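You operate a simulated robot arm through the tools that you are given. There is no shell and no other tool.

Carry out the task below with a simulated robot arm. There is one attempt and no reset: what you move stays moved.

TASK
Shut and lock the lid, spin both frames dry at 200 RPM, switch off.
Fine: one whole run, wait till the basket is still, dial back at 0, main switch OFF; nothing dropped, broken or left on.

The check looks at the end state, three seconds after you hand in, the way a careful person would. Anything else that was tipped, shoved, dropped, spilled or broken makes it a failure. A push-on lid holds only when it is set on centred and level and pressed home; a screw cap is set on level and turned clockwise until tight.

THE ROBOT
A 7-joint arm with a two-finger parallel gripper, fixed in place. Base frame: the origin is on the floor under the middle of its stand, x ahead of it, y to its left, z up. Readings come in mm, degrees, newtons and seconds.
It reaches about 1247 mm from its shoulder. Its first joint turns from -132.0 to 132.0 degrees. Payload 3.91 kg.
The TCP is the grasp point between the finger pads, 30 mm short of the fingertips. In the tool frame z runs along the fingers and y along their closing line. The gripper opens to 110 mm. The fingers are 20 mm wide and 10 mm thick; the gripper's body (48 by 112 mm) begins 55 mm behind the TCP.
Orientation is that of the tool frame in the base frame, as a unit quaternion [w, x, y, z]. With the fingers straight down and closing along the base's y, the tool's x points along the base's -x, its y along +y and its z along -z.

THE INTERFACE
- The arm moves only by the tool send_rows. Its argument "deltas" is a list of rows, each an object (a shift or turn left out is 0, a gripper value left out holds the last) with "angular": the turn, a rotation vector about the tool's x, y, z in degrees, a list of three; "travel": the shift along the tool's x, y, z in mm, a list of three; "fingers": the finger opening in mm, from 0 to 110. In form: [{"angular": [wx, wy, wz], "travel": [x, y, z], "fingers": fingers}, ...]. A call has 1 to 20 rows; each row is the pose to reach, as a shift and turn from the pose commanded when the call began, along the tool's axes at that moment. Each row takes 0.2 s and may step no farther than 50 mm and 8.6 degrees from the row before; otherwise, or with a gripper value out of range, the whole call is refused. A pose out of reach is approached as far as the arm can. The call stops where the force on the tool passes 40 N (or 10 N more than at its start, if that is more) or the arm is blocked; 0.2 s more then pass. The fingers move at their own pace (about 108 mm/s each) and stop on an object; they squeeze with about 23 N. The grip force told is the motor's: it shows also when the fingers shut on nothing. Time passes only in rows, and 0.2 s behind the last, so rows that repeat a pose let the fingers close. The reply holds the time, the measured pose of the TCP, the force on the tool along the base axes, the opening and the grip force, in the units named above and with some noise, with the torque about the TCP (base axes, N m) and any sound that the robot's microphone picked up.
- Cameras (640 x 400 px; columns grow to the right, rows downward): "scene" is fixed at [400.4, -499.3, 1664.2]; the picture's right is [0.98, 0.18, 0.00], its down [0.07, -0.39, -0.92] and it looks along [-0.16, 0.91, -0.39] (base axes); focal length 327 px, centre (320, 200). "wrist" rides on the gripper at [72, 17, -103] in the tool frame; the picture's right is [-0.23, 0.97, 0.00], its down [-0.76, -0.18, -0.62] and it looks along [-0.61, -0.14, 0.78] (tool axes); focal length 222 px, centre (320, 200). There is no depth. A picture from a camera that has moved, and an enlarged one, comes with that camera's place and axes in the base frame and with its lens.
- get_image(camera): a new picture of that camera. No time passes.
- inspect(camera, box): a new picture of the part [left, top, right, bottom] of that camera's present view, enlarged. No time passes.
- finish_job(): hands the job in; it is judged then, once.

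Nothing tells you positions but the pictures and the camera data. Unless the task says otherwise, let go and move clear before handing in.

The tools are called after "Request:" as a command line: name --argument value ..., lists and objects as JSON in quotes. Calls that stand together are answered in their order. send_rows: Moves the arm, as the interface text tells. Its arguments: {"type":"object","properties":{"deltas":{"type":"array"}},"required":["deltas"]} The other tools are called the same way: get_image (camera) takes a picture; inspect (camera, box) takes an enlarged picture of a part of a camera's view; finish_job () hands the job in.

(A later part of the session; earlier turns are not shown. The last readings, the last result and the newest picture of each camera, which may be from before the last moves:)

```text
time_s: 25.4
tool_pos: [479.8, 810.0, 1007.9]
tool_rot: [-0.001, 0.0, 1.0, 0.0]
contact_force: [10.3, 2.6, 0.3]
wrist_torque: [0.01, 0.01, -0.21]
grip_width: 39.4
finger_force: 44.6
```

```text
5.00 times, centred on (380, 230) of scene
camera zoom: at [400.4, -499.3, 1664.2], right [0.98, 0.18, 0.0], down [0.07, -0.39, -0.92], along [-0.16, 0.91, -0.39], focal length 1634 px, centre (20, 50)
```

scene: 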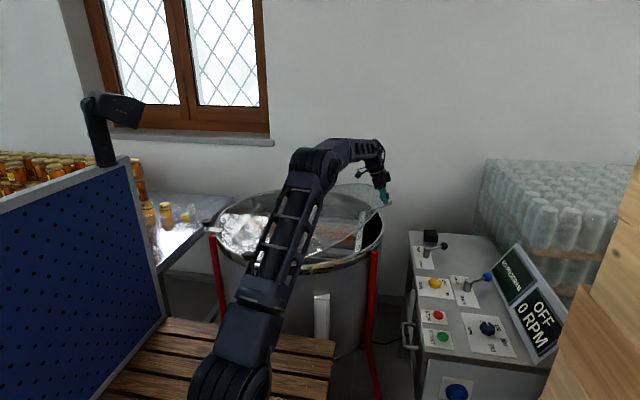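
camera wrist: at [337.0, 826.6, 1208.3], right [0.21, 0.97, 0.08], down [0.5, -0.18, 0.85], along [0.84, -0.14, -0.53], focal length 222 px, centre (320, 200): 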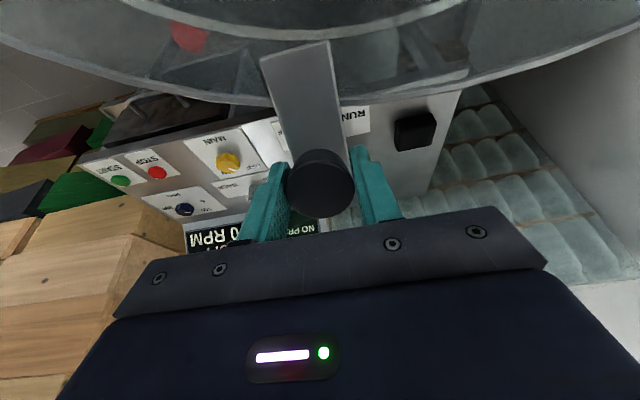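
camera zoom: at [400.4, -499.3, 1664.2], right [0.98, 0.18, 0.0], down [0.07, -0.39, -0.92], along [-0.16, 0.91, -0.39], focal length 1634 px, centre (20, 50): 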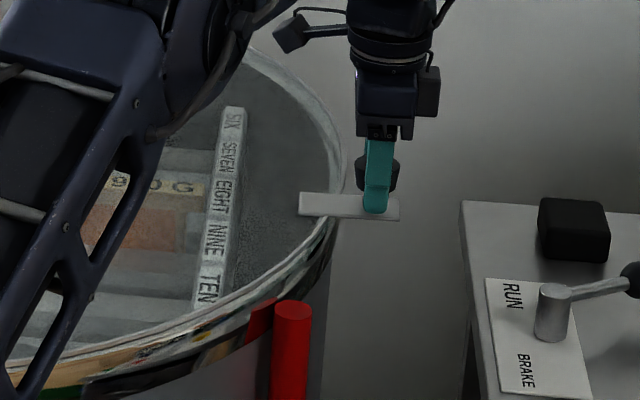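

Request:
send_rows --deltas '[{"angular": [0, 0.7, 0], "travel": [-0.8, 0, 4.7]}, {"angular": [0, 1.4, 0], "travel": [-1.2, 0, 9.5]}, {"angular": [0, 2, 0], "travel": [-1.6, 0, 13.5]}]'

Request:
inspect --camera "scene" --box '[340, 190, 420, 270]'

```text
time_s: 26.2
tool_pos: [479.8, 810.0, 997.2]
tool_rot: [-0.018, -0.001, 1.0, 0.002]
contact_force: [1.6, -14.9, 20.5]
wrist_torque: [-0.22, -0.69, 0.08]
grip_width: 39.3
finger_force: 45.1
```

```text
5.00 times, centred on (380, 230) of scene
camera zoom: at [400.4, -499.3, 1664.2], right [0.98, 0.18, 0.0], down [0.07, -0.39, -0.92], along [-0.16, 0.91, -0.39], focal length 1634 px, centre (20, 50)
```

zoom: 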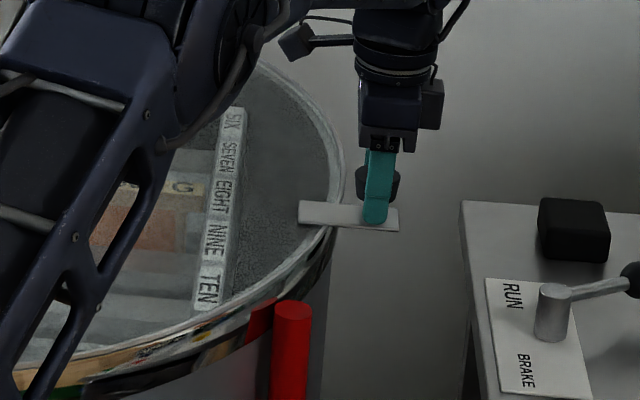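

Request:
send_rows --deltas '[{"travel": [0, 0, -1.5]}, {"travel": [0, 0, -1.5], "fingers": 80}, {"travel": [0, 0, -1.5], "fingers": 80}, {"travel": [0, 0, -1.5], "fingers": 80}]'

Request:
get_image --camera "wrist"

Request:
inspect --camera "scene" --box '[340, 190, 420, 270]'

```text
time_s: 27.2
tool_pos: [480.1, 811.6, 996.3]
tool_rot: [-0.018, 0.001, 1.0, 0.0]
contact_force: [-0.4, -0.7, 0.1]
wrist_torque: [0.02, 0.02, -0.02]
grip_width: 79.5
finger_force: 0.0
```

```text
taken
camera wrist: at [413.2, 827.1, 1100.6], right [0.23, 0.97, -0.01], down [0.78, -0.18, 0.6], along [0.58, -0.14, -0.8], focal length 222 px, centre (320, 200)
```

wrist: 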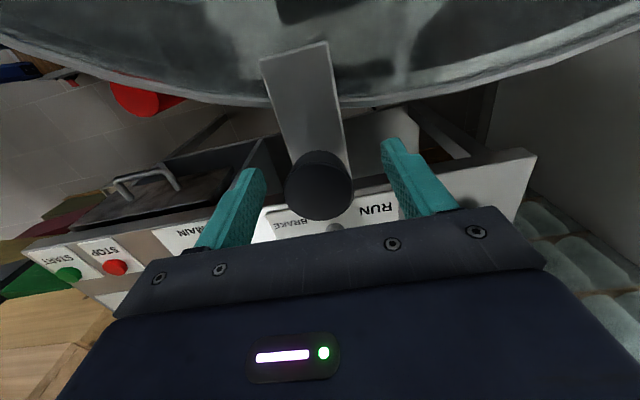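

```text
5.00 times, centred on (380, 230) of scene
camera zoom: at [400.4, -499.3, 1664.2], right [0.98, 0.18, 0.0], down [0.07, -0.39, -0.92], along [-0.16, 0.91, -0.39], focal length 1634 px, centre (20, 50)
```

zoom: 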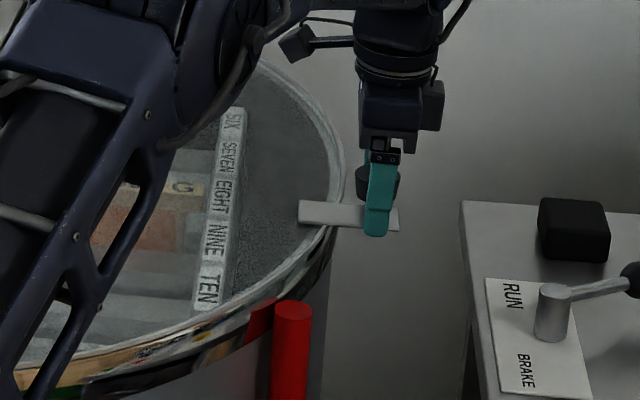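

Lid is down and released. I'll rise clear, then move above the bar to see the red lock knob with the lid closed.

Request:
send_rows --deltas '[{"travel": [0, 0, -30]}, {"travel": [0, 0, -70]}, {"travel": [2, 0, -115]}, {"travel": [4, 0, -160]}, {"travel": [6, 0, -205]}, {"travel": [8, 0, -245]}, {"travel": [9, 0, -277], "angular": [0, -2, 0]}, {"travel": [55, -15, -277], "angular": [0, -2, 0]}, {"travel": [100, -31, -277], "angular": [0, -2, 0]}, {"travel": [146, -47, -277], "angular": [0, -2, 0]}, {"travel": [191, -62, -277], "angular": [0, -2, 0]}, {"travel": [237, -78, -277], "angular": [0, -2, 0]}, {"travel": [282, -93, -277], "angular": [0, -2, 0]}, {"travel": [328, -109, -277], "angular": [0, -2, 0]}, {"travel": [373, -124, -277], "angular": [0, -2, 0]}, {"travel": [418, -140, -277], "angular": [0, -2, 0]}, {"travel": [460, -155, -277], "angular": [0, -2, 0]}]'

Request:
get_image --camera "wrist"

Request:
get_image --camera "scene"

```text
time_s: 30.8
tool_pos: [31.9, 655.1, 1287.9]
tool_rot: [0.0, 0.0, 1.0, 0.0]
contact_force: [0.9, 0.1, -0.5]
wrist_torque: [-0.01, 0.05, -0.02]
grip_width: 79.8
finger_force: 0.1
```

```text
taken
camera wrist: at [-39.0, 672.9, 1391.6], right [0.23, 0.97, 0.0], down [0.76, -0.18, 0.62], along [0.61, -0.14, -0.78], focal length 222 px, centre (320, 200)
```

wrist: 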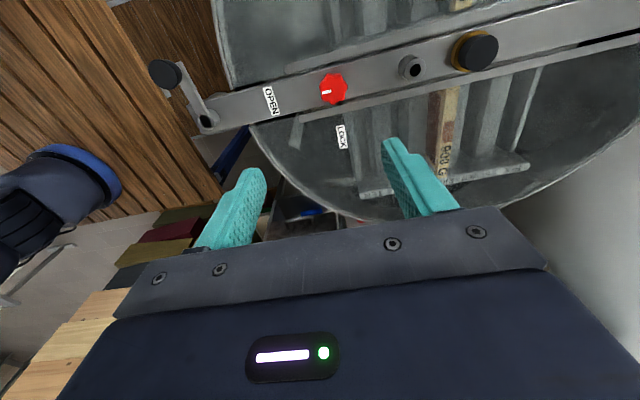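

```text
taken
```

scene: 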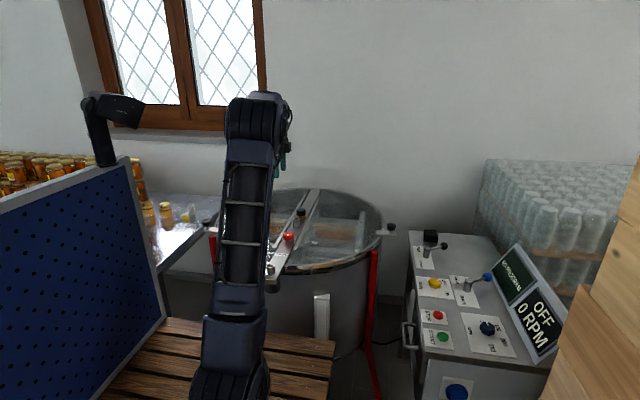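

Request:
inspect --camera "wrist" --box '[240, 50, 440, 180]'

Request:
inspect --camera "scene" --box '[260, 180, 400, 290]'

```text
3.08 times, centred on (340, 115) of wrist
camera zoom: at [-39.0, 672.9, 1391.6], right [0.23, 0.97, 0.0], down [0.76, -0.18, 0.62], along [0.61, -0.14, -0.78], focal length 684 px, centre (258, 462)
```

zoom: 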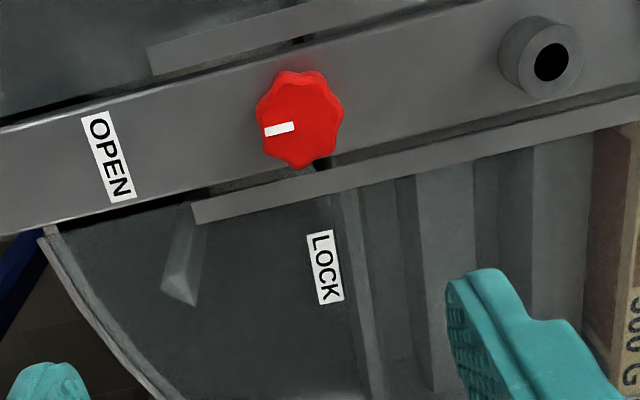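

```text
3.64 times, centred on (330, 235) of scene
camera zoom: at [400.4, -499.3, 1664.2], right [0.98, 0.18, 0.0], down [0.07, -0.39, -0.92], along [-0.16, 0.91, -0.39], focal length 1188 px, centre (284, 73)
```

zoom: 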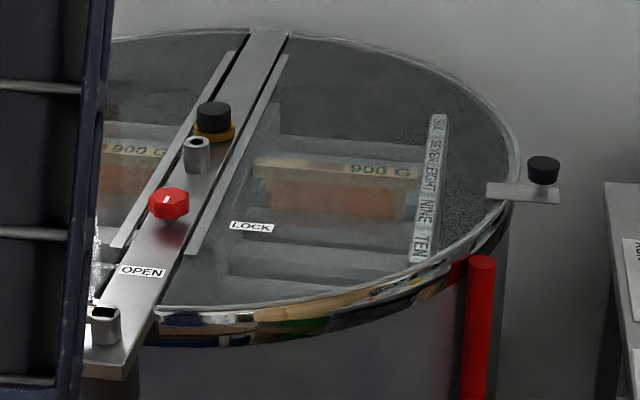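

Request:
send_rows --deltas '[{"travel": [-20.6, 20.4, 30], "fingers": 80}, {"travel": [-20.6, 20.4, 75]}, {"travel": [-20.6, 20.4, 120]}, {"travel": [-20.6, 20.4, 165]}, {"travel": [-20.6, 20.4, 205]}, {"travel": [-20.6, 20.4, 238]}, {"travel": [-20.6, 20.4, 238]}]'

Request:
get_image --camera "wrist"

Request:
inspect --camera "scene" --box '[260, 180, 400, 290]'

```text
time_s: 32.4
tool_pos: [49.2, 675.2, 1050.2]
tool_rot: [0.0, 0.001, 1.0, 0.0]
contact_force: [-0.3, 0.8, -0.8]
wrist_torque: [-0.04, 0.01, -0.02]
grip_width: 80.0
finger_force: 0.1
```

```text
taken
camera wrist: at [-21.3, 691.9, 1153.3], right [0.23, 0.97, 0.0], down [0.76, -0.18, 0.62], along [0.61, -0.14, -0.78], focal length 222 px, centre (320, 200)
```

wrist: 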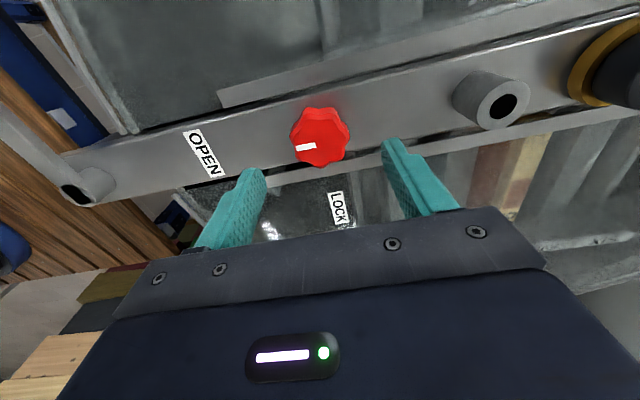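

```text
3.64 times, centred on (330, 235) of scene
camera zoom: at [400.4, -499.3, 1664.2], right [0.98, 0.18, 0.0], down [0.07, -0.39, -0.92], along [-0.16, 0.91, -0.39], focal length 1188 px, centre (284, 73)
```

zoom: 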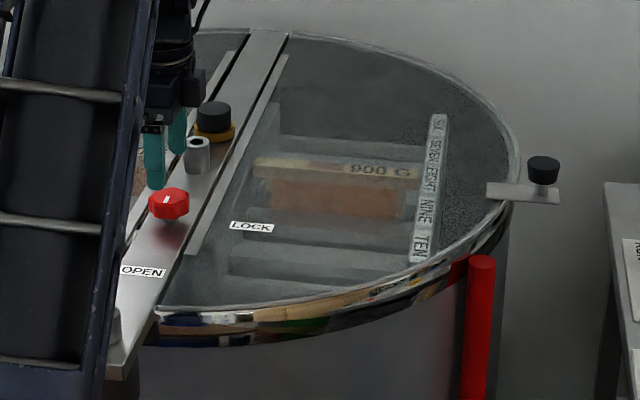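

Request:
inspect --camera "wrist" --box '[270, 95, 370, 175]'

Request:
inspect --camera "scene" --box '[280, 215, 320, 255]'

```text
5.00 times, centred on (320, 135) of wrist
camera zoom: at [-21.3, 691.9, 1153.3], right [0.23, 0.97, 0.0], down [0.76, -0.18, 0.62], along [0.61, -0.14, -0.78], focal length 1111 px, centre (320, 525)
```

zoom: 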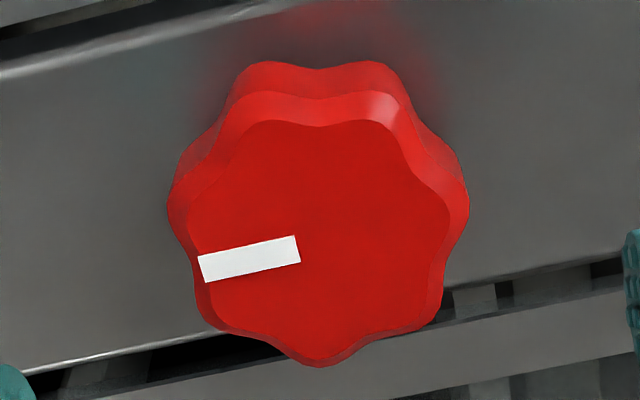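

```text
10.00 times, centred on (300, 235) of scene
camera zoom: at [400.4, -499.3, 1664.2], right [0.98, 0.18, 0.0], down [0.07, -0.39, -0.92], along [-0.16, 0.91, -0.39], focal length 3268 px, centre (520, -150)
```

zoom: 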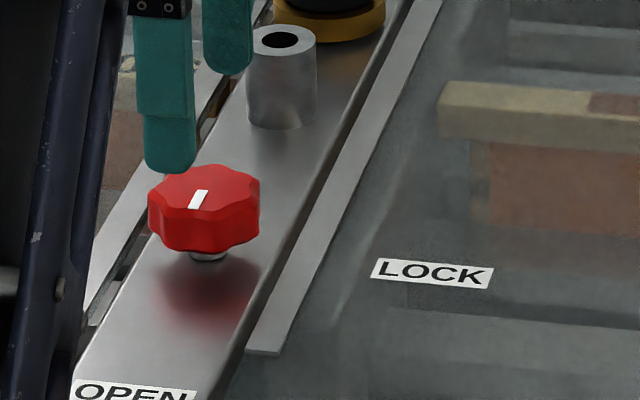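

Request:
send_rows --deltas '[{"travel": [-2.5, 0, 20]}, {"travel": [-2.5, 0, 40]}, {"travel": [-2.5, 0, 57]}, {"travel": [-2.5, 0, 57]}]'

Request:
inspect --camera "wrist" --box '[220, 95, 440, 235]'

Request:
inspect --camera "scene" --box '[270, 205, 330, 265]'

```text
time_s: 33.4
tool_pos: [52.1, 675.9, 994.1]
tool_rot: [0.0, 0.0, 1.0, 0.0]
contact_force: [-0.7, -0.9, -0.2]
wrist_torque: [0.0, -0.02, -0.02]
grip_width: 80.0
finger_force: 0.0
```

```text
2.86 times, centred on (330, 165) of wrist
camera zoom: at [-17.3, 692.4, 1096.6], right [0.23, 0.97, 0.0], down [0.76, -0.18, 0.62], along [0.61, -0.14, -0.78], focal length 635 px, centre (291, 300)
```

zoom: 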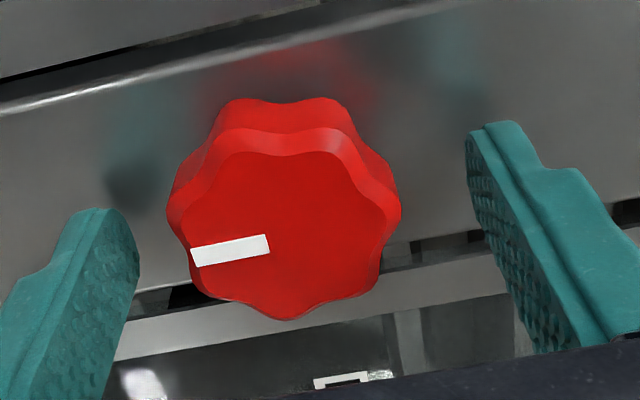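

```text
6.67 times, centred on (300, 235) of scene
camera zoom: at [400.4, -499.3, 1664.2], right [0.98, 0.18, 0.0], down [0.07, -0.39, -0.92], along [-0.16, 0.91, -0.39], focal length 2178 px, centre (453, -33)
```

zoom: 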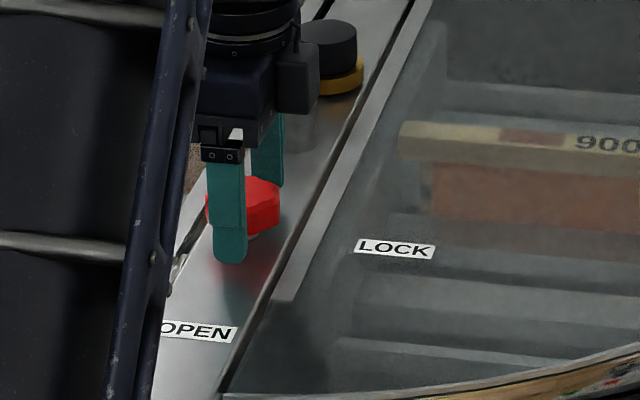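

Request:
send_rows --deltas '[{"fingers": 20}, {"fingers": 20}, {"fingers": 20}, {"fingers": 20}]'

```text
time_s: 34.4
tool_pos: [53.4, 675.5, 994.1]
tool_rot: [0.0, 0.001, 1.0, -0.001]
contact_force: [0.0, -14.9, -1.1]
wrist_torque: [-0.45, -0.27, 0.0]
grip_width: 44.8
finger_force: 44.6
```

Request:
send_rows --deltas '[{"travel": [0, -0.7, 0]}, {"angular": [0, 0, -6], "travel": [0, -0.7, 0]}, {"angular": [0, 0, -12], "travel": [0, -0.7, 0]}, {"angular": [0, 0, -18], "travel": [0, -0.7, 0]}]'

Request:
inspect --camera "wrist" --box '[220, 95, 440, 235]'

```text
time_s: 35.4
tool_pos: [53.1, 675.6, 994.9]
tool_rot: [0.0, -0.156, 0.988, 0.001]
contact_force: [-4.2, 10.2, -3.9]
wrist_torque: [-0.32, 0.88, -0.02]
grip_width: 44.8
finger_force: 44.7
```

```text
2.86 times, centred on (330, 165) of wrist
camera zoom: at [-19.2, 669.2, 1096.6], right [-0.09, 1.0, 0.0], down [0.78, 0.07, 0.62], along [0.62, 0.05, -0.78], focal length 635 px, centre (291, 300)
```

zoom: 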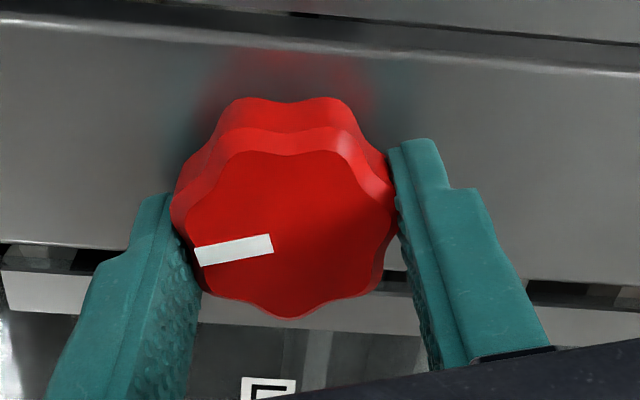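

Request:
send_rows --deltas '[{"angular": [0, 0, -8]}, {"angular": [0, 0, -16]}, {"angular": [0, 0, -24]}, {"angular": [0, 0, -32]}, {"angular": [0, 0, -40]}, {"angular": [0, 0, -48]}]'

Request:
inspect --camera "wrist" --box '[220, 95, 440, 235]'

```text
time_s: 36.3
tool_pos: [52.5, 677.1, 995.3]
tool_rot: [0.0, -0.372, 0.928, 0.002]
contact_force: [-3.9, 14.0, -10.3]
wrist_torque: [-0.1, -0.03, -0.05]
grip_width: 44.6
finger_force: 44.8
stopped in row 4: the force on the tool passed its limit at 42 N (the readings are from after the stop); the commanded pose is now the measured one
```

```text
2.86 times, centred on (330, 165) of wrist
camera zoom: at [-9.8, 638.7, 1096.5], right [-0.51, 0.86, 0.0], down [0.67, 0.4, 0.62], along [0.54, 0.32, -0.78], focal length 635 px, centre (291, 300)
```

zoom: 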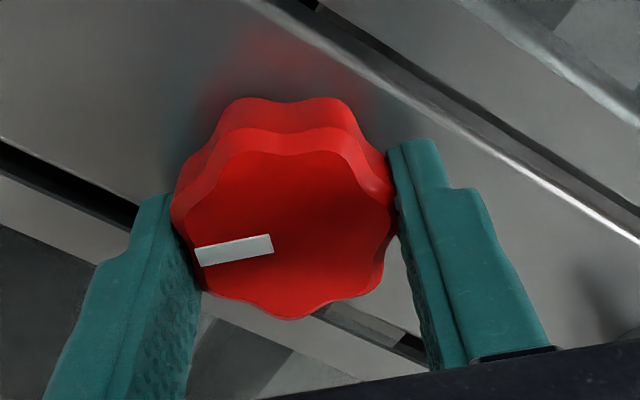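

Request:
send_rows --deltas '[{"travel": [-0.35, 0.36, 0]}, {"angular": [0, 0, -5], "travel": [-0.3, 0.6, 0]}, {"angular": [0, 0, -10], "travel": [-0.25, 0.8, 0]}, {"angular": [0, 0, -16], "travel": [-0.17, 1.06, 0]}]'

```text
time_s: 37.3
tool_pos: [52.2, 677.6, 994.3]
tool_rot: [0.0, -0.497, 0.868, 0.002]
contact_force: [-10.4, 17.3, -14.8]
wrist_torque: [-0.47, 0.31, -0.06]
grip_width: 44.8
finger_force: 45.0
```

Request:
send_rows --deltas '[{"travel": [-0.44, 0.84, 0.5]}, {"angular": [0, 0, -6], "travel": [-0.4, 1.17, 0.5]}, {"angular": [0, 0, -12], "travel": [-0.3, 1.5, 0.5]}, {"angular": [0, 0, -18], "travel": [-0.2, 1.8, 0.5]}]'

Request:
inspect --camera "wrist" --box '[220, 95, 440, 235]'

```text
time_s: 38.3
tool_pos: [50.3, 679.0, 993.6]
tool_rot: [0.001, -0.628, 0.778, 0.002]
contact_force: [-2.1, -4.3, -4.8]
wrist_torque: [-0.31, -0.27, 0.0]
grip_width: 44.7
finger_force: 45.1
```

```text
2.86 times, centred on (330, 165) of wrist
camera zoom: at [20.6, 610.4, 1096.5], right [-0.9, 0.43, 0.0], down [0.34, 0.7, 0.63], along [0.27, 0.57, -0.78], focal length 635 px, centre (291, 300)
```

zoom: 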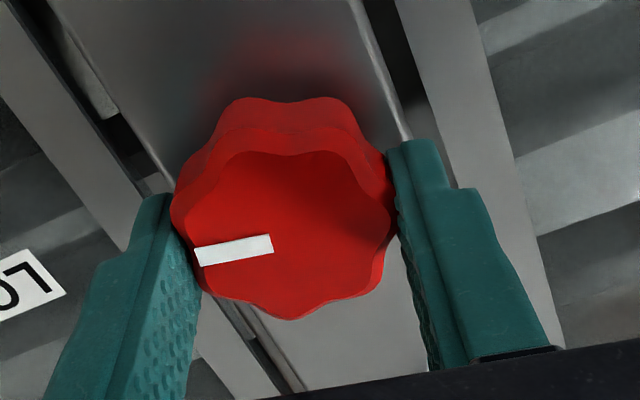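

Request:
send_rows --deltas '[{"angular": [0, 0, -4], "travel": [0, 0.2, 0]}, {"angular": [0, 0, -8], "travel": [0.1, 0.4, 0]}, {"angular": [0, 0, -12.2], "travel": [0.1, 0.6, 0]}]'

Request:
inspect --camera "wrist" --box '[220, 95, 440, 235]'

Request:
inspect --camera "scene" --box '[260, 190, 340, 270]'

```text
time_s: 39.1
tool_pos: [49.8, 677.5, 993.9]
tool_rot: [-0.001, 0.707, -0.707, -0.001]
contact_force: [-3.3, -2.7, -6.5]
wrist_torque: [-0.92, -0.35, -0.01]
grip_width: 44.8
finger_force: 44.8
```

```text
2.86 times, centred on (330, 165) of wrist
camera zoom: at [34.8, 605.2, 1096.4], right [-0.97, 0.23, 0.0], down [0.18, 0.76, 0.63], along [0.14, 0.61, -0.78], focal length 635 px, centre (291, 300)
```

zoom: 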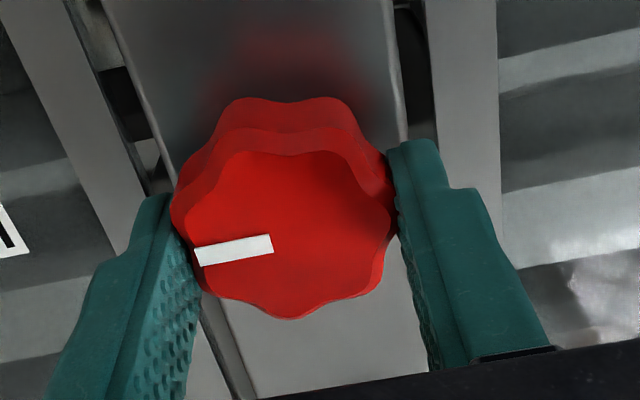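

```text
5.00 times, centred on (300, 230) of scene
camera zoom: at [400.4, -499.3, 1664.2], right [0.98, 0.18, 0.0], down [0.07, -0.39, -0.92], along [-0.16, 0.91, -0.39], focal length 1634 px, centre (420, 50)
```

zoom: 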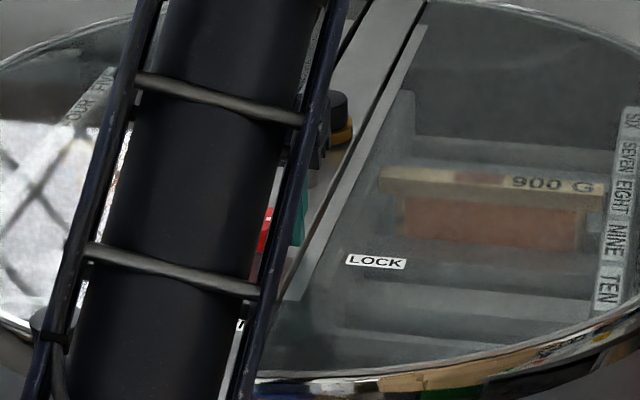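

Request:
send_rows --deltas '[{"angular": [0, 0, -2]}, {"angular": [0, 0, -3]}]'

```text
time_s: 39.7
tool_pos: [50.7, 679.3, 994.4]
tool_rot: [-0.002, 0.724, -0.689, -0.002]
contact_force: [-2.9, 1.7, -7.1]
wrist_torque: [0.18, 0.04, -1.23]
grip_width: 44.9
finger_force: 45.5
```

The knob has reached its hard stop at LOCK (torque jumped). I'll release it and rise to check.

Request:
send_rows --deltas '[{"angular": [0, 0, 1]}, {"angular": [0, 0, 1], "fingers": 80}, {"angular": [0, 0, 1], "fingers": 80}, {"angular": [0, 0, 1], "fingers": 80}, {"angular": [0, 0, 1], "travel": [0, 0, -30]}, {"angular": [0, 0, 1], "travel": [0, 0, -75]}, {"angular": [0, 0, 1], "travel": [0, 0, -120]}, {"angular": [0, 0, 1], "travel": [0, 0, -165]}, {"angular": [0, 0, 1], "travel": [0, 0, -210]}]'

Request:
get_image --camera "wrist"

Request:
inspect --camera "wrist" --box '[220, 60, 440, 220]'

```text
time_s: 41.7
tool_pos: [51.2, 677.8, 1204.1]
tool_rot: [0.0, 0.719, -0.695, -0.002]
contact_force: [0.4, 0.5, 0.3]
wrist_torque: [-0.01, 0.0, -0.01]
grip_width: 79.9
finger_force: 0.0
```

```text
taken
camera wrist: at [38.1, 604.1, 1306.3], right [-0.98, 0.19, 0.0], down [0.15, 0.77, 0.63], along [0.12, 0.61, -0.78], focal length 222 px, centre (320, 200)
```

wrist: 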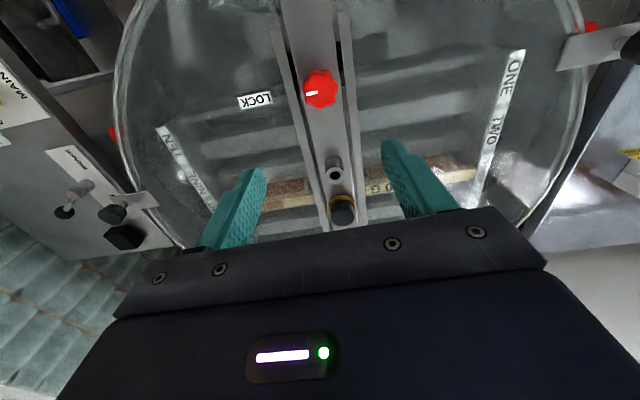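

```text
2.50 times, centred on (330, 140) of wrist
camera zoom: at [38.1, 604.1, 1306.3], right [-0.98, 0.19, 0.0], down [0.15, 0.77, 0.63], along [0.12, 0.61, -0.78], focal length 555 px, centre (295, 350)
```

zoom: 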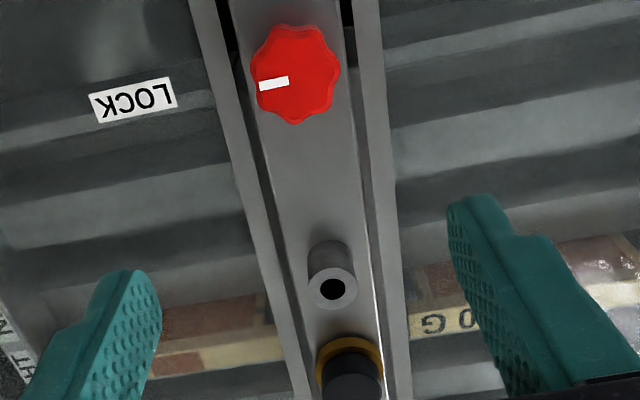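

Lid is locked. Now I'll move over the cabinet to view the controls up close before switching on.

Request:
send_rows --deltas '[{"angular": [0, 0, 7], "travel": [20, -38, -20]}, {"angular": [0, 0, 14], "travel": [41, -77, -40]}, {"angular": [0, 0, 21], "travel": [61, -115, -46]}, {"angular": [0, 0, 28], "travel": [82, -154, -46]}, {"angular": [0, 0, 35], "travel": [102, -192, -46]}, {"angular": [0, 0, 42], "travel": [122, -231, -46]}, {"angular": [0, 0, 49], "travel": [143, -269, -46]}, {"angular": [0, 0, 56], "travel": [163, -308, -46]}, {"angular": [0, 0, 63], "travel": [183, -346, -46]}, {"angular": [0, 0, 70], "travel": [204, -385, -46]}, {"angular": [0, 0, 77], "travel": [224, -423, -46]}, {"angular": [0, 0, 84], "travel": [245, -462, -46]}, {"angular": [0, 0, 92], "travel": [265, -500, -46]}]'

Request:
get_image --camera "wrist"

Request:
get_image --camera "scene"

```text
time_s: 44.5
tool_pos: [558.1, 427.8, 1248.4]
tool_rot: [0.0, 0.001, 1.0, 0.001]
contact_force: [-0.6, 0.4, -0.1]
wrist_torque: [-0.02, -0.03, 0.0]
grip_width: 80.2
finger_force: 0.0
```

```text
taken
camera wrist: at [488.1, 444.3, 1352.0], right [0.23, 0.97, 0.0], down [0.76, -0.18, 0.62], along [0.61, -0.14, -0.78], focal length 222 px, centre (320, 200)
```

wrist: 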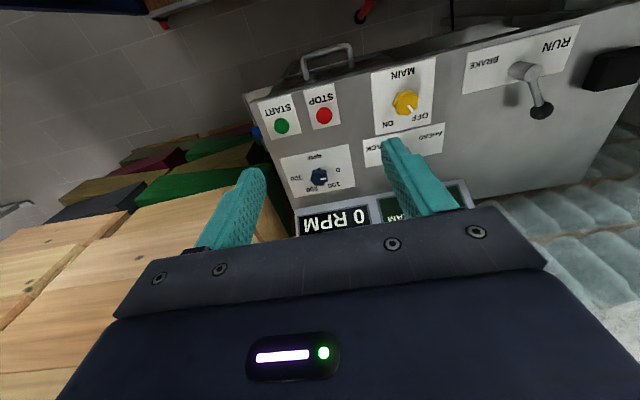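

```text
taken
```

scene: 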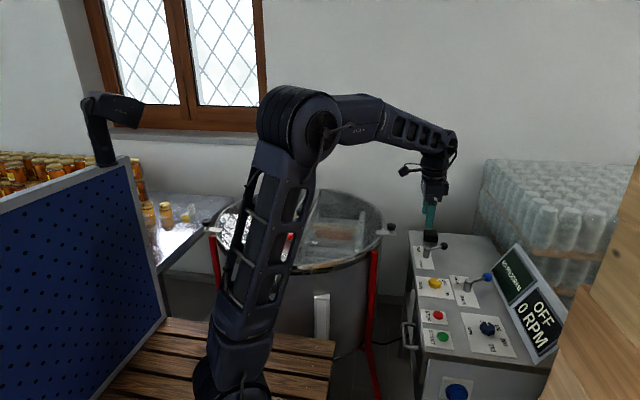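

Request:
inspect --camera "wrist" --box '[240, 20, 460, 240]'

Request:
inspect --camera "wrist" --box '[440, 20, 640, 140]'

Request:
inspect --camera "scene" --box '[405, 260, 535, 380]'

Request:
inspect --camera "scene" --box '[410, 340, 530, 400]'

```text
1.82 times, centred on (350, 130) of wrist
camera zoom: at [488.1, 444.3, 1352.0], right [0.23, 0.97, 0.0], down [0.76, -0.18, 0.62], along [0.61, -0.14, -0.78], focal length 404 px, centre (266, 327)
```

zoom: 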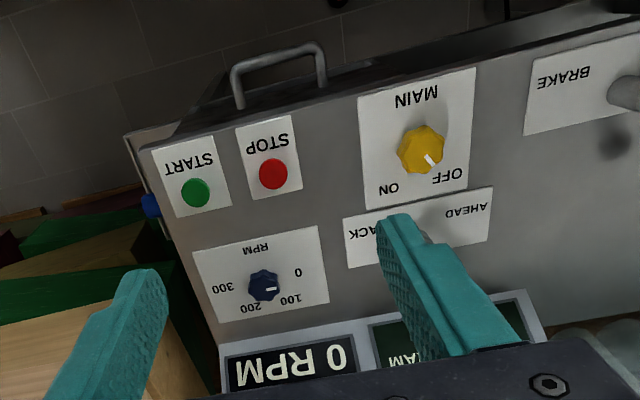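

```text
3.20 times, centred on (540, 80) of wrist
camera zoom: at [488.1, 444.3, 1352.0], right [0.23, 0.97, 0.0], down [0.76, -0.18, 0.62], along [0.61, -0.14, -0.78], focal length 711 px, centre (-384, 584)
```

zoom: 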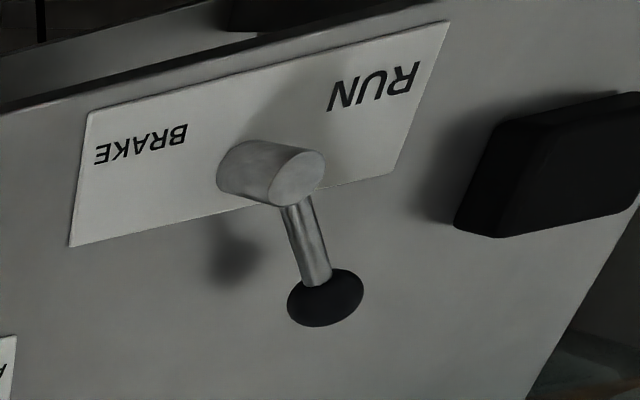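

```text
3.33 times, centred on (470, 320) of scene
camera zoom: at [400.4, -499.3, 1664.2], right [0.98, 0.18, 0.0], down [0.07, -0.39, -0.92], along [-0.16, 0.91, -0.39], focal length 1089 px, centre (-180, -200)
```

zoom: 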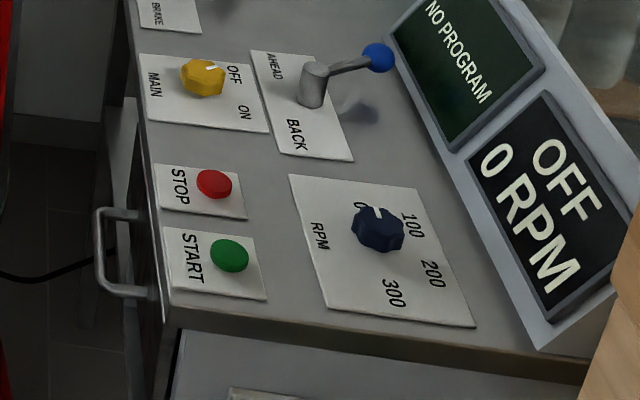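

```text
5.33 times, centred on (470, 370) of scene
camera zoom: at [400.4, -499.3, 1664.2], right [0.98, 0.18, 0.0], down [0.07, -0.39, -0.92], along [-0.16, 0.91, -0.39], focal length 1743 px, centre (-480, -707)
```

zoom: 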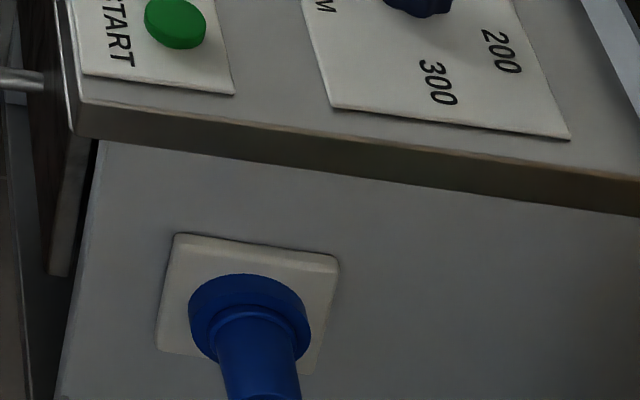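

The controls read: MAIN at OFF (pointer ≈ +40° from +x), dial at 0 (pointer +y; 100/200/300 at +30/−30/−90°), levers already at RUN and AHEAD. I'll go down over the MAIN knob at about (649, 582).

Request:
send_rows --deltas '[{"angular": [0, 0, -6], "travel": [-11, 19, 31]}, {"angular": [0, 0, -12], "travel": [-23, 38, 62]}, {"angular": [0, 0, -18], "travel": [-34, 58, 93]}, {"angular": [0, 0, -25], "travel": [-46, 77, 124]}, {"angular": [0, 0, -31], "travel": [-57, 96, 155]}, {"angular": [0, 0, -37], "travel": [-69, 115, 186]}, {"angular": [0, 0, -44], "travel": [-80, 135, 217]}, {"angular": [0, 0, -50], "travel": [-91.5, 154, 248]}, {"angular": [0, 0, -50], "travel": [-91.5, 154, 248]}]'

Request:
get_image --camera "wrist"

Request:
inspect --camera "scene" --box '[400, 200, 520, 320]'

```text
time_s: 46.5
tool_pos: [651.2, 584.4, 1002.3]
tool_rot: [0.001, -0.423, 0.906, 0.003]
contact_force: [0.5, -0.2, 0.1]
wrist_torque: [0.0, 0.0, 0.02]
grip_width: 80.1
finger_force: 0.1
```

```text
taken
camera wrist: at [592.8, 539.0, 1103.8], right [-0.6, 0.8, 0.0], down [0.63, 0.47, 0.62], along [0.5, 0.38, -0.78], focal length 222 px, centre (320, 200)
```

wrist: 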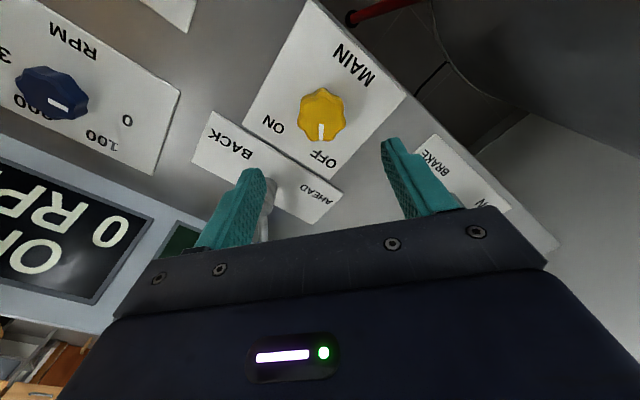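

```text
3.33 times, centred on (460, 260) of scene
camera zoom: at [400.4, -499.3, 1664.2], right [0.98, 0.18, 0.0], down [0.07, -0.39, -0.92], along [-0.16, 0.91, -0.39], focal length 1089 px, centre (-147, 0)
```

zoom: 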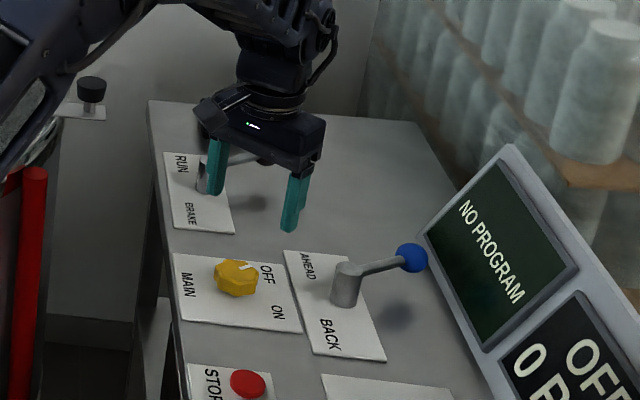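

Request:
inspect --camera "wrist" --box '[270, 70, 370, 180]'

Request:
inspect --camera "wrist" --box '[0, 0, 240, 150]'

```text
3.64 times, centred on (320, 125) of wrist
camera zoom: at [592.8, 539.0, 1103.8], right [-0.6, 0.8, 0.0], down [0.63, 0.47, 0.62], along [0.5, 0.38, -0.78], focal length 808 px, centre (320, 473)
```

zoom: 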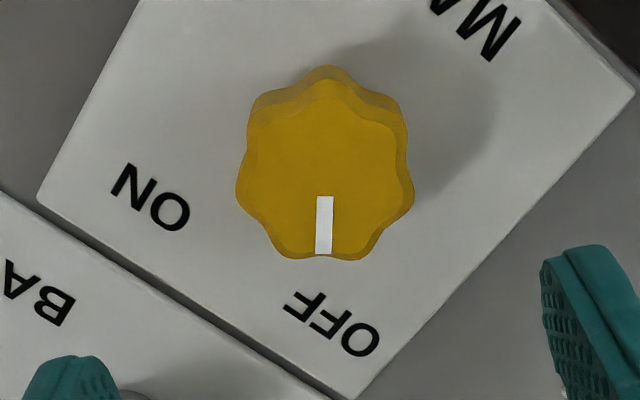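

```text
2.67 times, centred on (120, 75) of wrist
camera zoom: at [592.8, 539.0, 1103.8], right [-0.6, 0.8, 0.0], down [0.63, 0.47, 0.62], along [0.5, 0.38, -0.78], focal length 592 px, centre (853, 533)
```

zoom: 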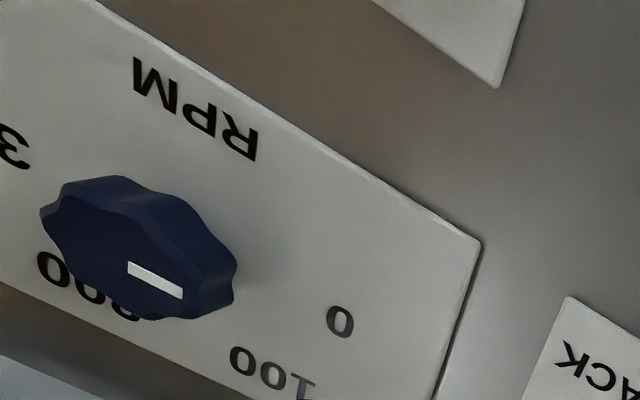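

Request:
send_rows --deltas '[{"travel": [1.9, 1.3, 25]}, {"travel": [1.9, 1.3, 50]}, {"travel": [1.9, 1.3, 75]}, {"travel": [1.9, 1.3, 93]}, {"travel": [1.9, 1.3, 93]}]'

Request:
inspect --camera "wrist" --box '[220, 95, 440, 235]'

Request:
inspect --camera "scene" --box '[410, 240, 500, 310]'

```text
time_s: 47.7
tool_pos: [647.8, 583.6, 907.3]
tool_rot: [0.001, -0.422, 0.906, 0.002]
contact_force: [0.7, -0.1, -0.1]
wrist_torque: [0.0, -0.03, 0.0]
grip_width: 80.3
finger_force: 0.1
```

```text
2.86 times, centred on (330, 165) of wrist
camera zoom: at [590.4, 538.8, 1010.3], right [-0.6, 0.8, 0.0], down [0.63, 0.47, 0.62], along [0.5, 0.38, -0.78], focal length 635 px, centre (291, 300)
```

zoom: 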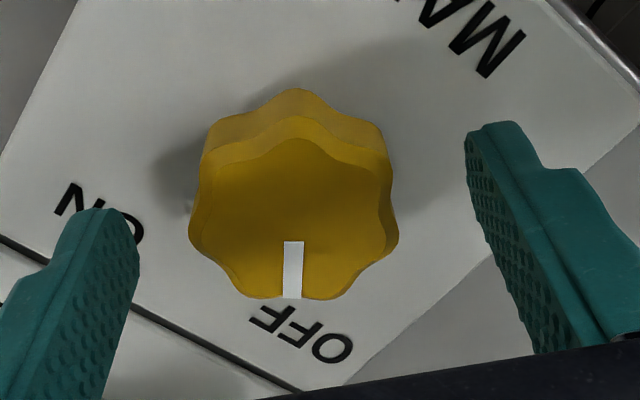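

```text
5.71 times, centred on (455, 275) of scene
camera zoom: at [400.4, -499.3, 1664.2], right [0.98, 0.18, 0.0], down [0.07, -0.39, -0.92], along [-0.16, 0.91, -0.39], focal length 1867 px, centre (-451, -229)
```

zoom: 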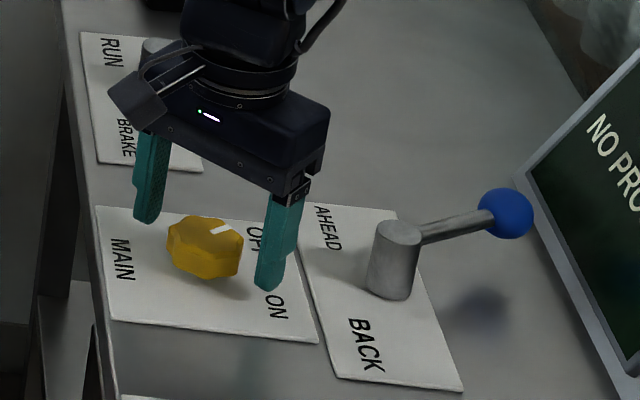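

Request:
send_rows --deltas '[{"fingers": 20}, {"fingers": 20}, {"fingers": 20}, {"fingers": 20}]'

Request:
inspect --camera "wrist" --box '[220, 95, 440, 235]'

```text
time_s: 48.7
tool_pos: [648.0, 584.2, 907.3]
tool_rot: [-0.001, -0.422, 0.907, 0.002]
contact_force: [-4.8, 4.8, -3.4]
wrist_torque: [0.4, -0.19, -0.09]
grip_width: 45.2
finger_force: 45.3
```

```text
2.86 times, centred on (330, 165) of wrist
camera zoom: at [590.0, 539.2, 1010.4], right [-0.6, 0.8, 0.0], down [0.63, 0.47, 0.62], along [0.5, 0.38, -0.78], focal length 635 px, centre (291, 300)
```

zoom: 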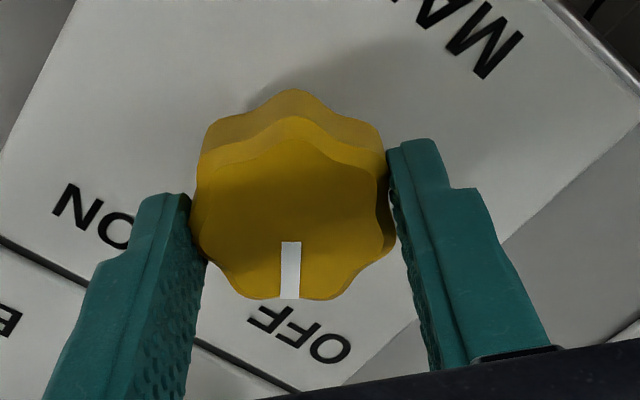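

Request:
send_rows --deltas '[{"angular": [0, 0, 5]}, {"angular": [0, 0, 10]}, {"angular": [0, 0, 15]}, {"angular": [0, 0, 20]}]'

Request:
inspect --camera "wrist" --box '[220, 95, 440, 235]'

```text
time_s: 49.7
tool_pos: [647.7, 584.2, 907.7]
tool_rot: [0.0, -0.258, 0.966, 0.002]
contact_force: [-8.3, 9.0, -5.1]
wrist_torque: [0.35, -0.31, 0.04]
grip_width: 44.6
finger_force: 44.4
```

```text
2.86 times, centred on (330, 165) of wrist
camera zoom: at [578.2, 562.4, 1010.5], right [-0.29, 0.96, 0.0], down [0.75, 0.22, 0.62], along [0.6, 0.18, -0.78], focal length 635 px, centre (291, 300)
```

zoom: 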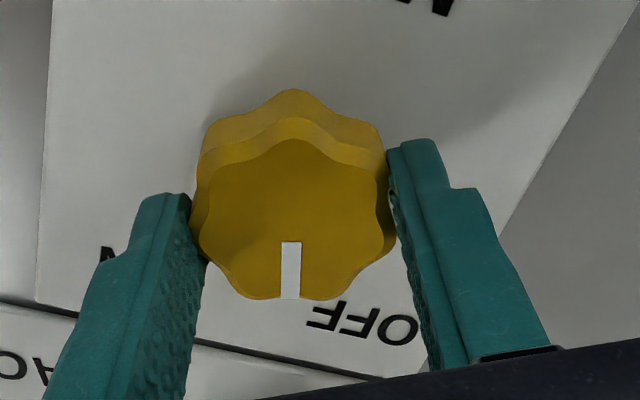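

Request:
send_rows --deltas '[{"angular": [0, 0, 5], "travel": [0.15, 0.5, 0]}, {"angular": [0, 0, 11], "travel": [0.15, 0.5, 0]}, {"angular": [0, 0, 17], "travel": [0.15, 0.5, 0]}, {"angular": [0, 0, 23], "travel": [0.15, 0.5, 0]}, {"angular": [0, 0, 30], "travel": [0.15, 0.5, 0]}]'

```text
time_s: 50.9
tool_pos: [648.4, 585.2, 908.0]
tool_rot: [-0.001, 0.001, 1.0, 0.002]
contact_force: [-4.8, 14.4, -12.1]
wrist_torque: [0.2, -0.4, 0.0]
grip_width: 44.8
finger_force: 44.8
```

Request:
send_rows --deltas '[{"angular": [0, 0, 4], "travel": [0.1, 0.6, 0.5]}, {"angular": [0, 0, 9], "travel": [0.1, 0.6, 0.5]}, {"angular": [0, 0, 14], "travel": [0.1, 0.6, 0.5]}, {"angular": [0, 0, 19], "travel": [0.1, 0.6, 0.5]}, {"angular": [0, 0, 24], "travel": [0.1, 0.6, 0.5]}]'

Request:
inspect --camera "wrist" --box '[220, 95, 440, 235]'

Request:
inspect --camera "scene" --box '[470, 240, 570, 360]'

```text
time_s: 52.1
tool_pos: [648.8, 585.3, 909.0]
tool_rot: [0.0, 0.209, 0.978, 0.001]
contact_force: [1.1, 2.7, 1.4]
wrist_torque: [-0.11, -0.17, 1.2]
grip_width: 45.1
finger_force: 45.3
```

```text
2.86 times, centred on (330, 165) of wrist
camera zoom: at [590.5, 629.1, 1010.8], right [0.61, 0.8, 0.0], down [0.62, -0.48, 0.62], along [0.5, -0.37, -0.78], focal length 635 px, centre (291, 300)
```

zoom: 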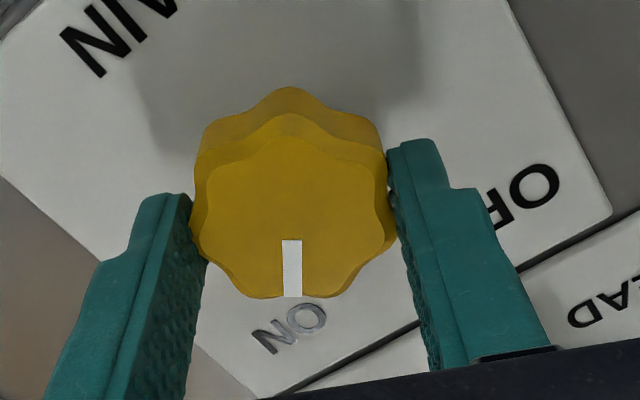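

```text
3.33 times, centred on (520, 300) of scene
camera zoom: at [400.4, -499.3, 1664.2], right [0.98, 0.18, 0.0], down [0.07, -0.39, -0.92], along [-0.16, 0.91, -0.39], focal length 1089 px, centre (-347, -133)
```

zoom: 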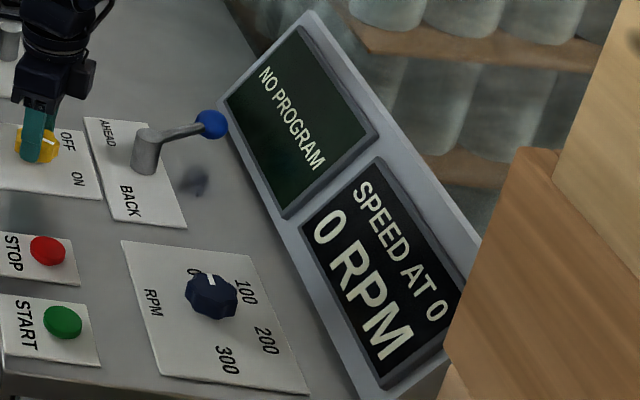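

MAIN is ON (display: "SPEED AT 0, 0 RPM"). I'll release it, rise, and go to the speed dial at about (779, 372), wound back so that I can turn 120° clockwise.

Request:
send_rows --deltas '[{"angular": [0, 0, -1.5]}, {"angular": [0, 0, -1.5], "fingers": 80}, {"angular": [0, 0, -1.5], "fingers": 80}, {"angular": [0, 0, -1.5], "fingers": 80}, {"angular": [0, 0, -1.5], "travel": [0, 0, -30]}, {"angular": [0, 0, -1.5], "travel": [0, 0, -70]}, {"angular": [0, 0, -1.5], "travel": [0, 0, -110]}, {"angular": [0, 0, -1.5], "travel": [0, 0, -150]}]'

Request:
inspect --camera "scene" --box '[405, 240, 585, 380]'

```text
time_s: 53.9
tool_pos: [647.7, 584.2, 1056.7]
tool_rot: [-0.002, 0.196, 0.981, 0.001]
contact_force: [0.0, -0.5, -0.3]
wrist_torque: [-0.03, 0.04, 0.03]
grip_width: 79.7
finger_force: 0.0
```

```text
2.86 times, centred on (495, 310) of scene
camera zoom: at [400.4, -499.3, 1664.2], right [0.98, 0.18, 0.0], down [0.07, -0.39, -0.92], along [-0.16, 0.91, -0.39], focal length 934 px, centre (-180, -114)
```

zoom: 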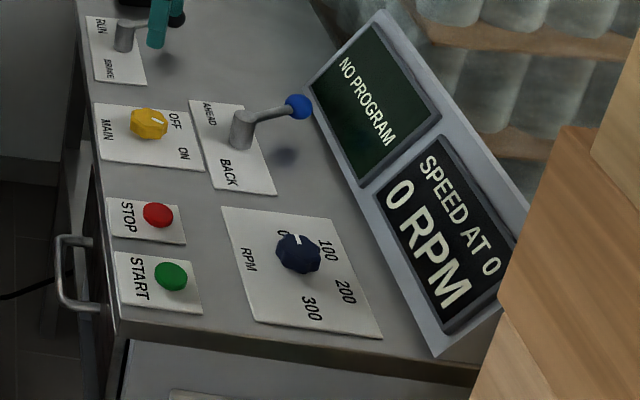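

Request:
inspect --camera "scene" --box '[425, 265, 475, 305]'

Request:
inspect --camera "wrist" --box '[200, 20, 440, 220]'

```text
10.00 times, centred on (450, 285) of scene
camera zoom: at [400.4, -499.3, 1664.2], right [0.98, 0.18, 0.0], down [0.07, -0.39, -0.92], along [-0.16, 0.91, -0.39], focal length 3268 px, centre (-980, -650)
```

zoom: 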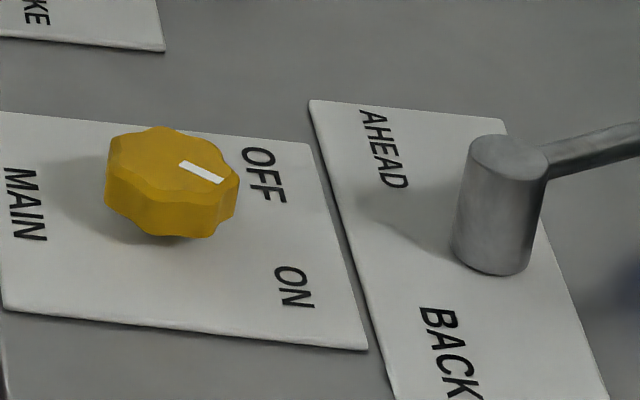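

```text
2.00 times, centred on (320, 120) of wrist
camera zoom: at [589.3, 626.6, 1159.6], right [0.58, 0.81, 0.0], down [0.64, -0.46, 0.62], along [0.5, -0.36, -0.78], focal length 444 px, centre (320, 360)
```

zoom: 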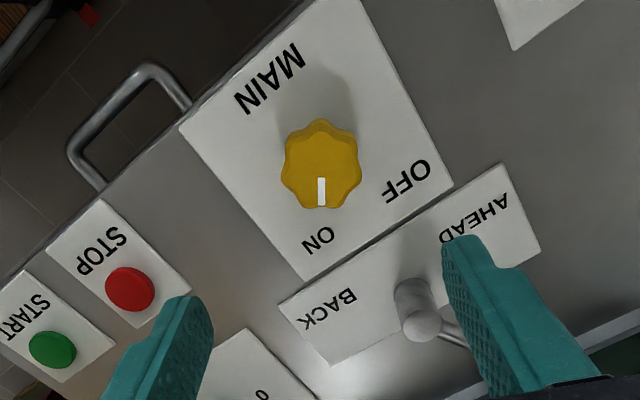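

Request:
send_rows --deltas '[{"angular": [0, 0, -7.35], "travel": [-12.7, -9.1, 0]}, {"angular": [0, 0, -14.7], "travel": [-25.4, -18.2, 0]}, {"angular": [0, 0, -22], "travel": [-38, -27.3, 0]}, {"angular": [0, 0, -29.4], "travel": [-50.7, -36.4, 0]}, {"angular": [0, 0, -36.7], "travel": [-63.4, -45.5, 0]}, {"angular": [0, 0, -44], "travel": [-76, -54.6, 0]}, {"angular": [0, 0, -51.4], "travel": [-88.7, -63.7, 0]}, {"angular": [0, 0, -58.8], "travel": [-101.4, -72.8, 0]}, {"angular": [0, 0, -66], "travel": [-114, -82, 5]}, {"angular": [0, 0, -73.5], "travel": [-126.7, -91, 10]}, {"angular": [0, 0, -80.8], "travel": [-139.4, -100.2, 15]}, {"angular": [0, 0, -88], "travel": [-152, -109.3, 20]}, {"angular": [0, 0, -95.5], "travel": [-164.8, -118.4, 26]}, {"angular": [0, 0, -103], "travel": [-177.4, -127.5, 32]}, {"angular": [0, 0, -110], "travel": [-190, -136.6, 40]}, {"angular": [0, 0, -117.5], "travel": [-202.8, -145.7, 46.7]}, {"angular": [0, 0, -117.5], "travel": [-202.8, -145.7, 46.7]}]'

Request:
get_image --camera "wrist"

Request:
inspect --camera "wrist" --box '[270, 70, 370, 180]'

Request:
get_image --camera "scene"

```text
time_s: 57.5
tool_pos: [779.2, 371.5, 1009.7]
tool_rot: [-0.002, 0.737, -0.676, -0.001]
contact_force: [0.2, -0.1, -0.2]
wrist_torque: [-0.01, -0.03, 0.0]
grip_width: 80.0
finger_force: 0.1
```

```text
taken
camera wrist: at [770.1, 297.4, 1111.5], right [-0.99, 0.14, 0.0], down [0.11, 0.77, 0.63], along [0.09, 0.62, -0.78], focal length 222 px, centre (320, 200)
```

wrist: 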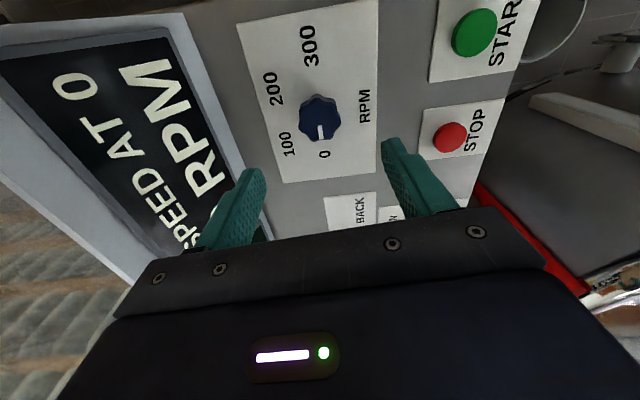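

```text
3.64 times, centred on (320, 125) of wrist
camera zoom: at [770.1, 297.4, 1111.5], right [-0.99, 0.14, 0.0], down [0.11, 0.77, 0.63], along [0.09, 0.62, -0.78], focal length 808 px, centre (320, 473)
```

zoom: 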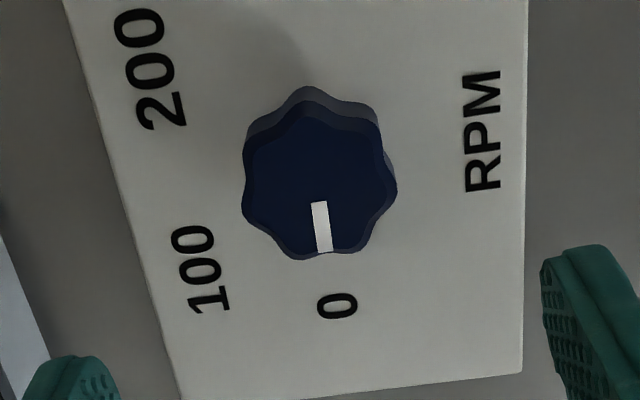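

```text
taken
```

scene: 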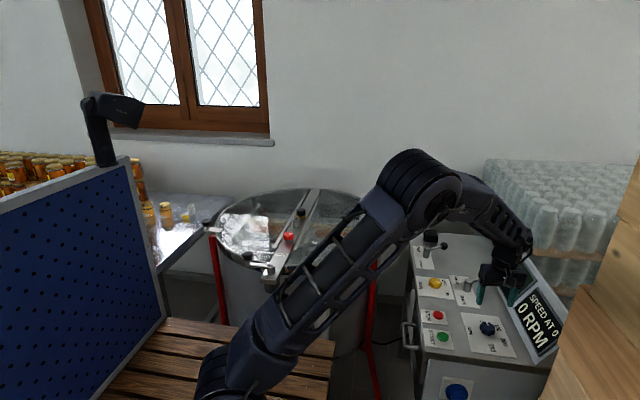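

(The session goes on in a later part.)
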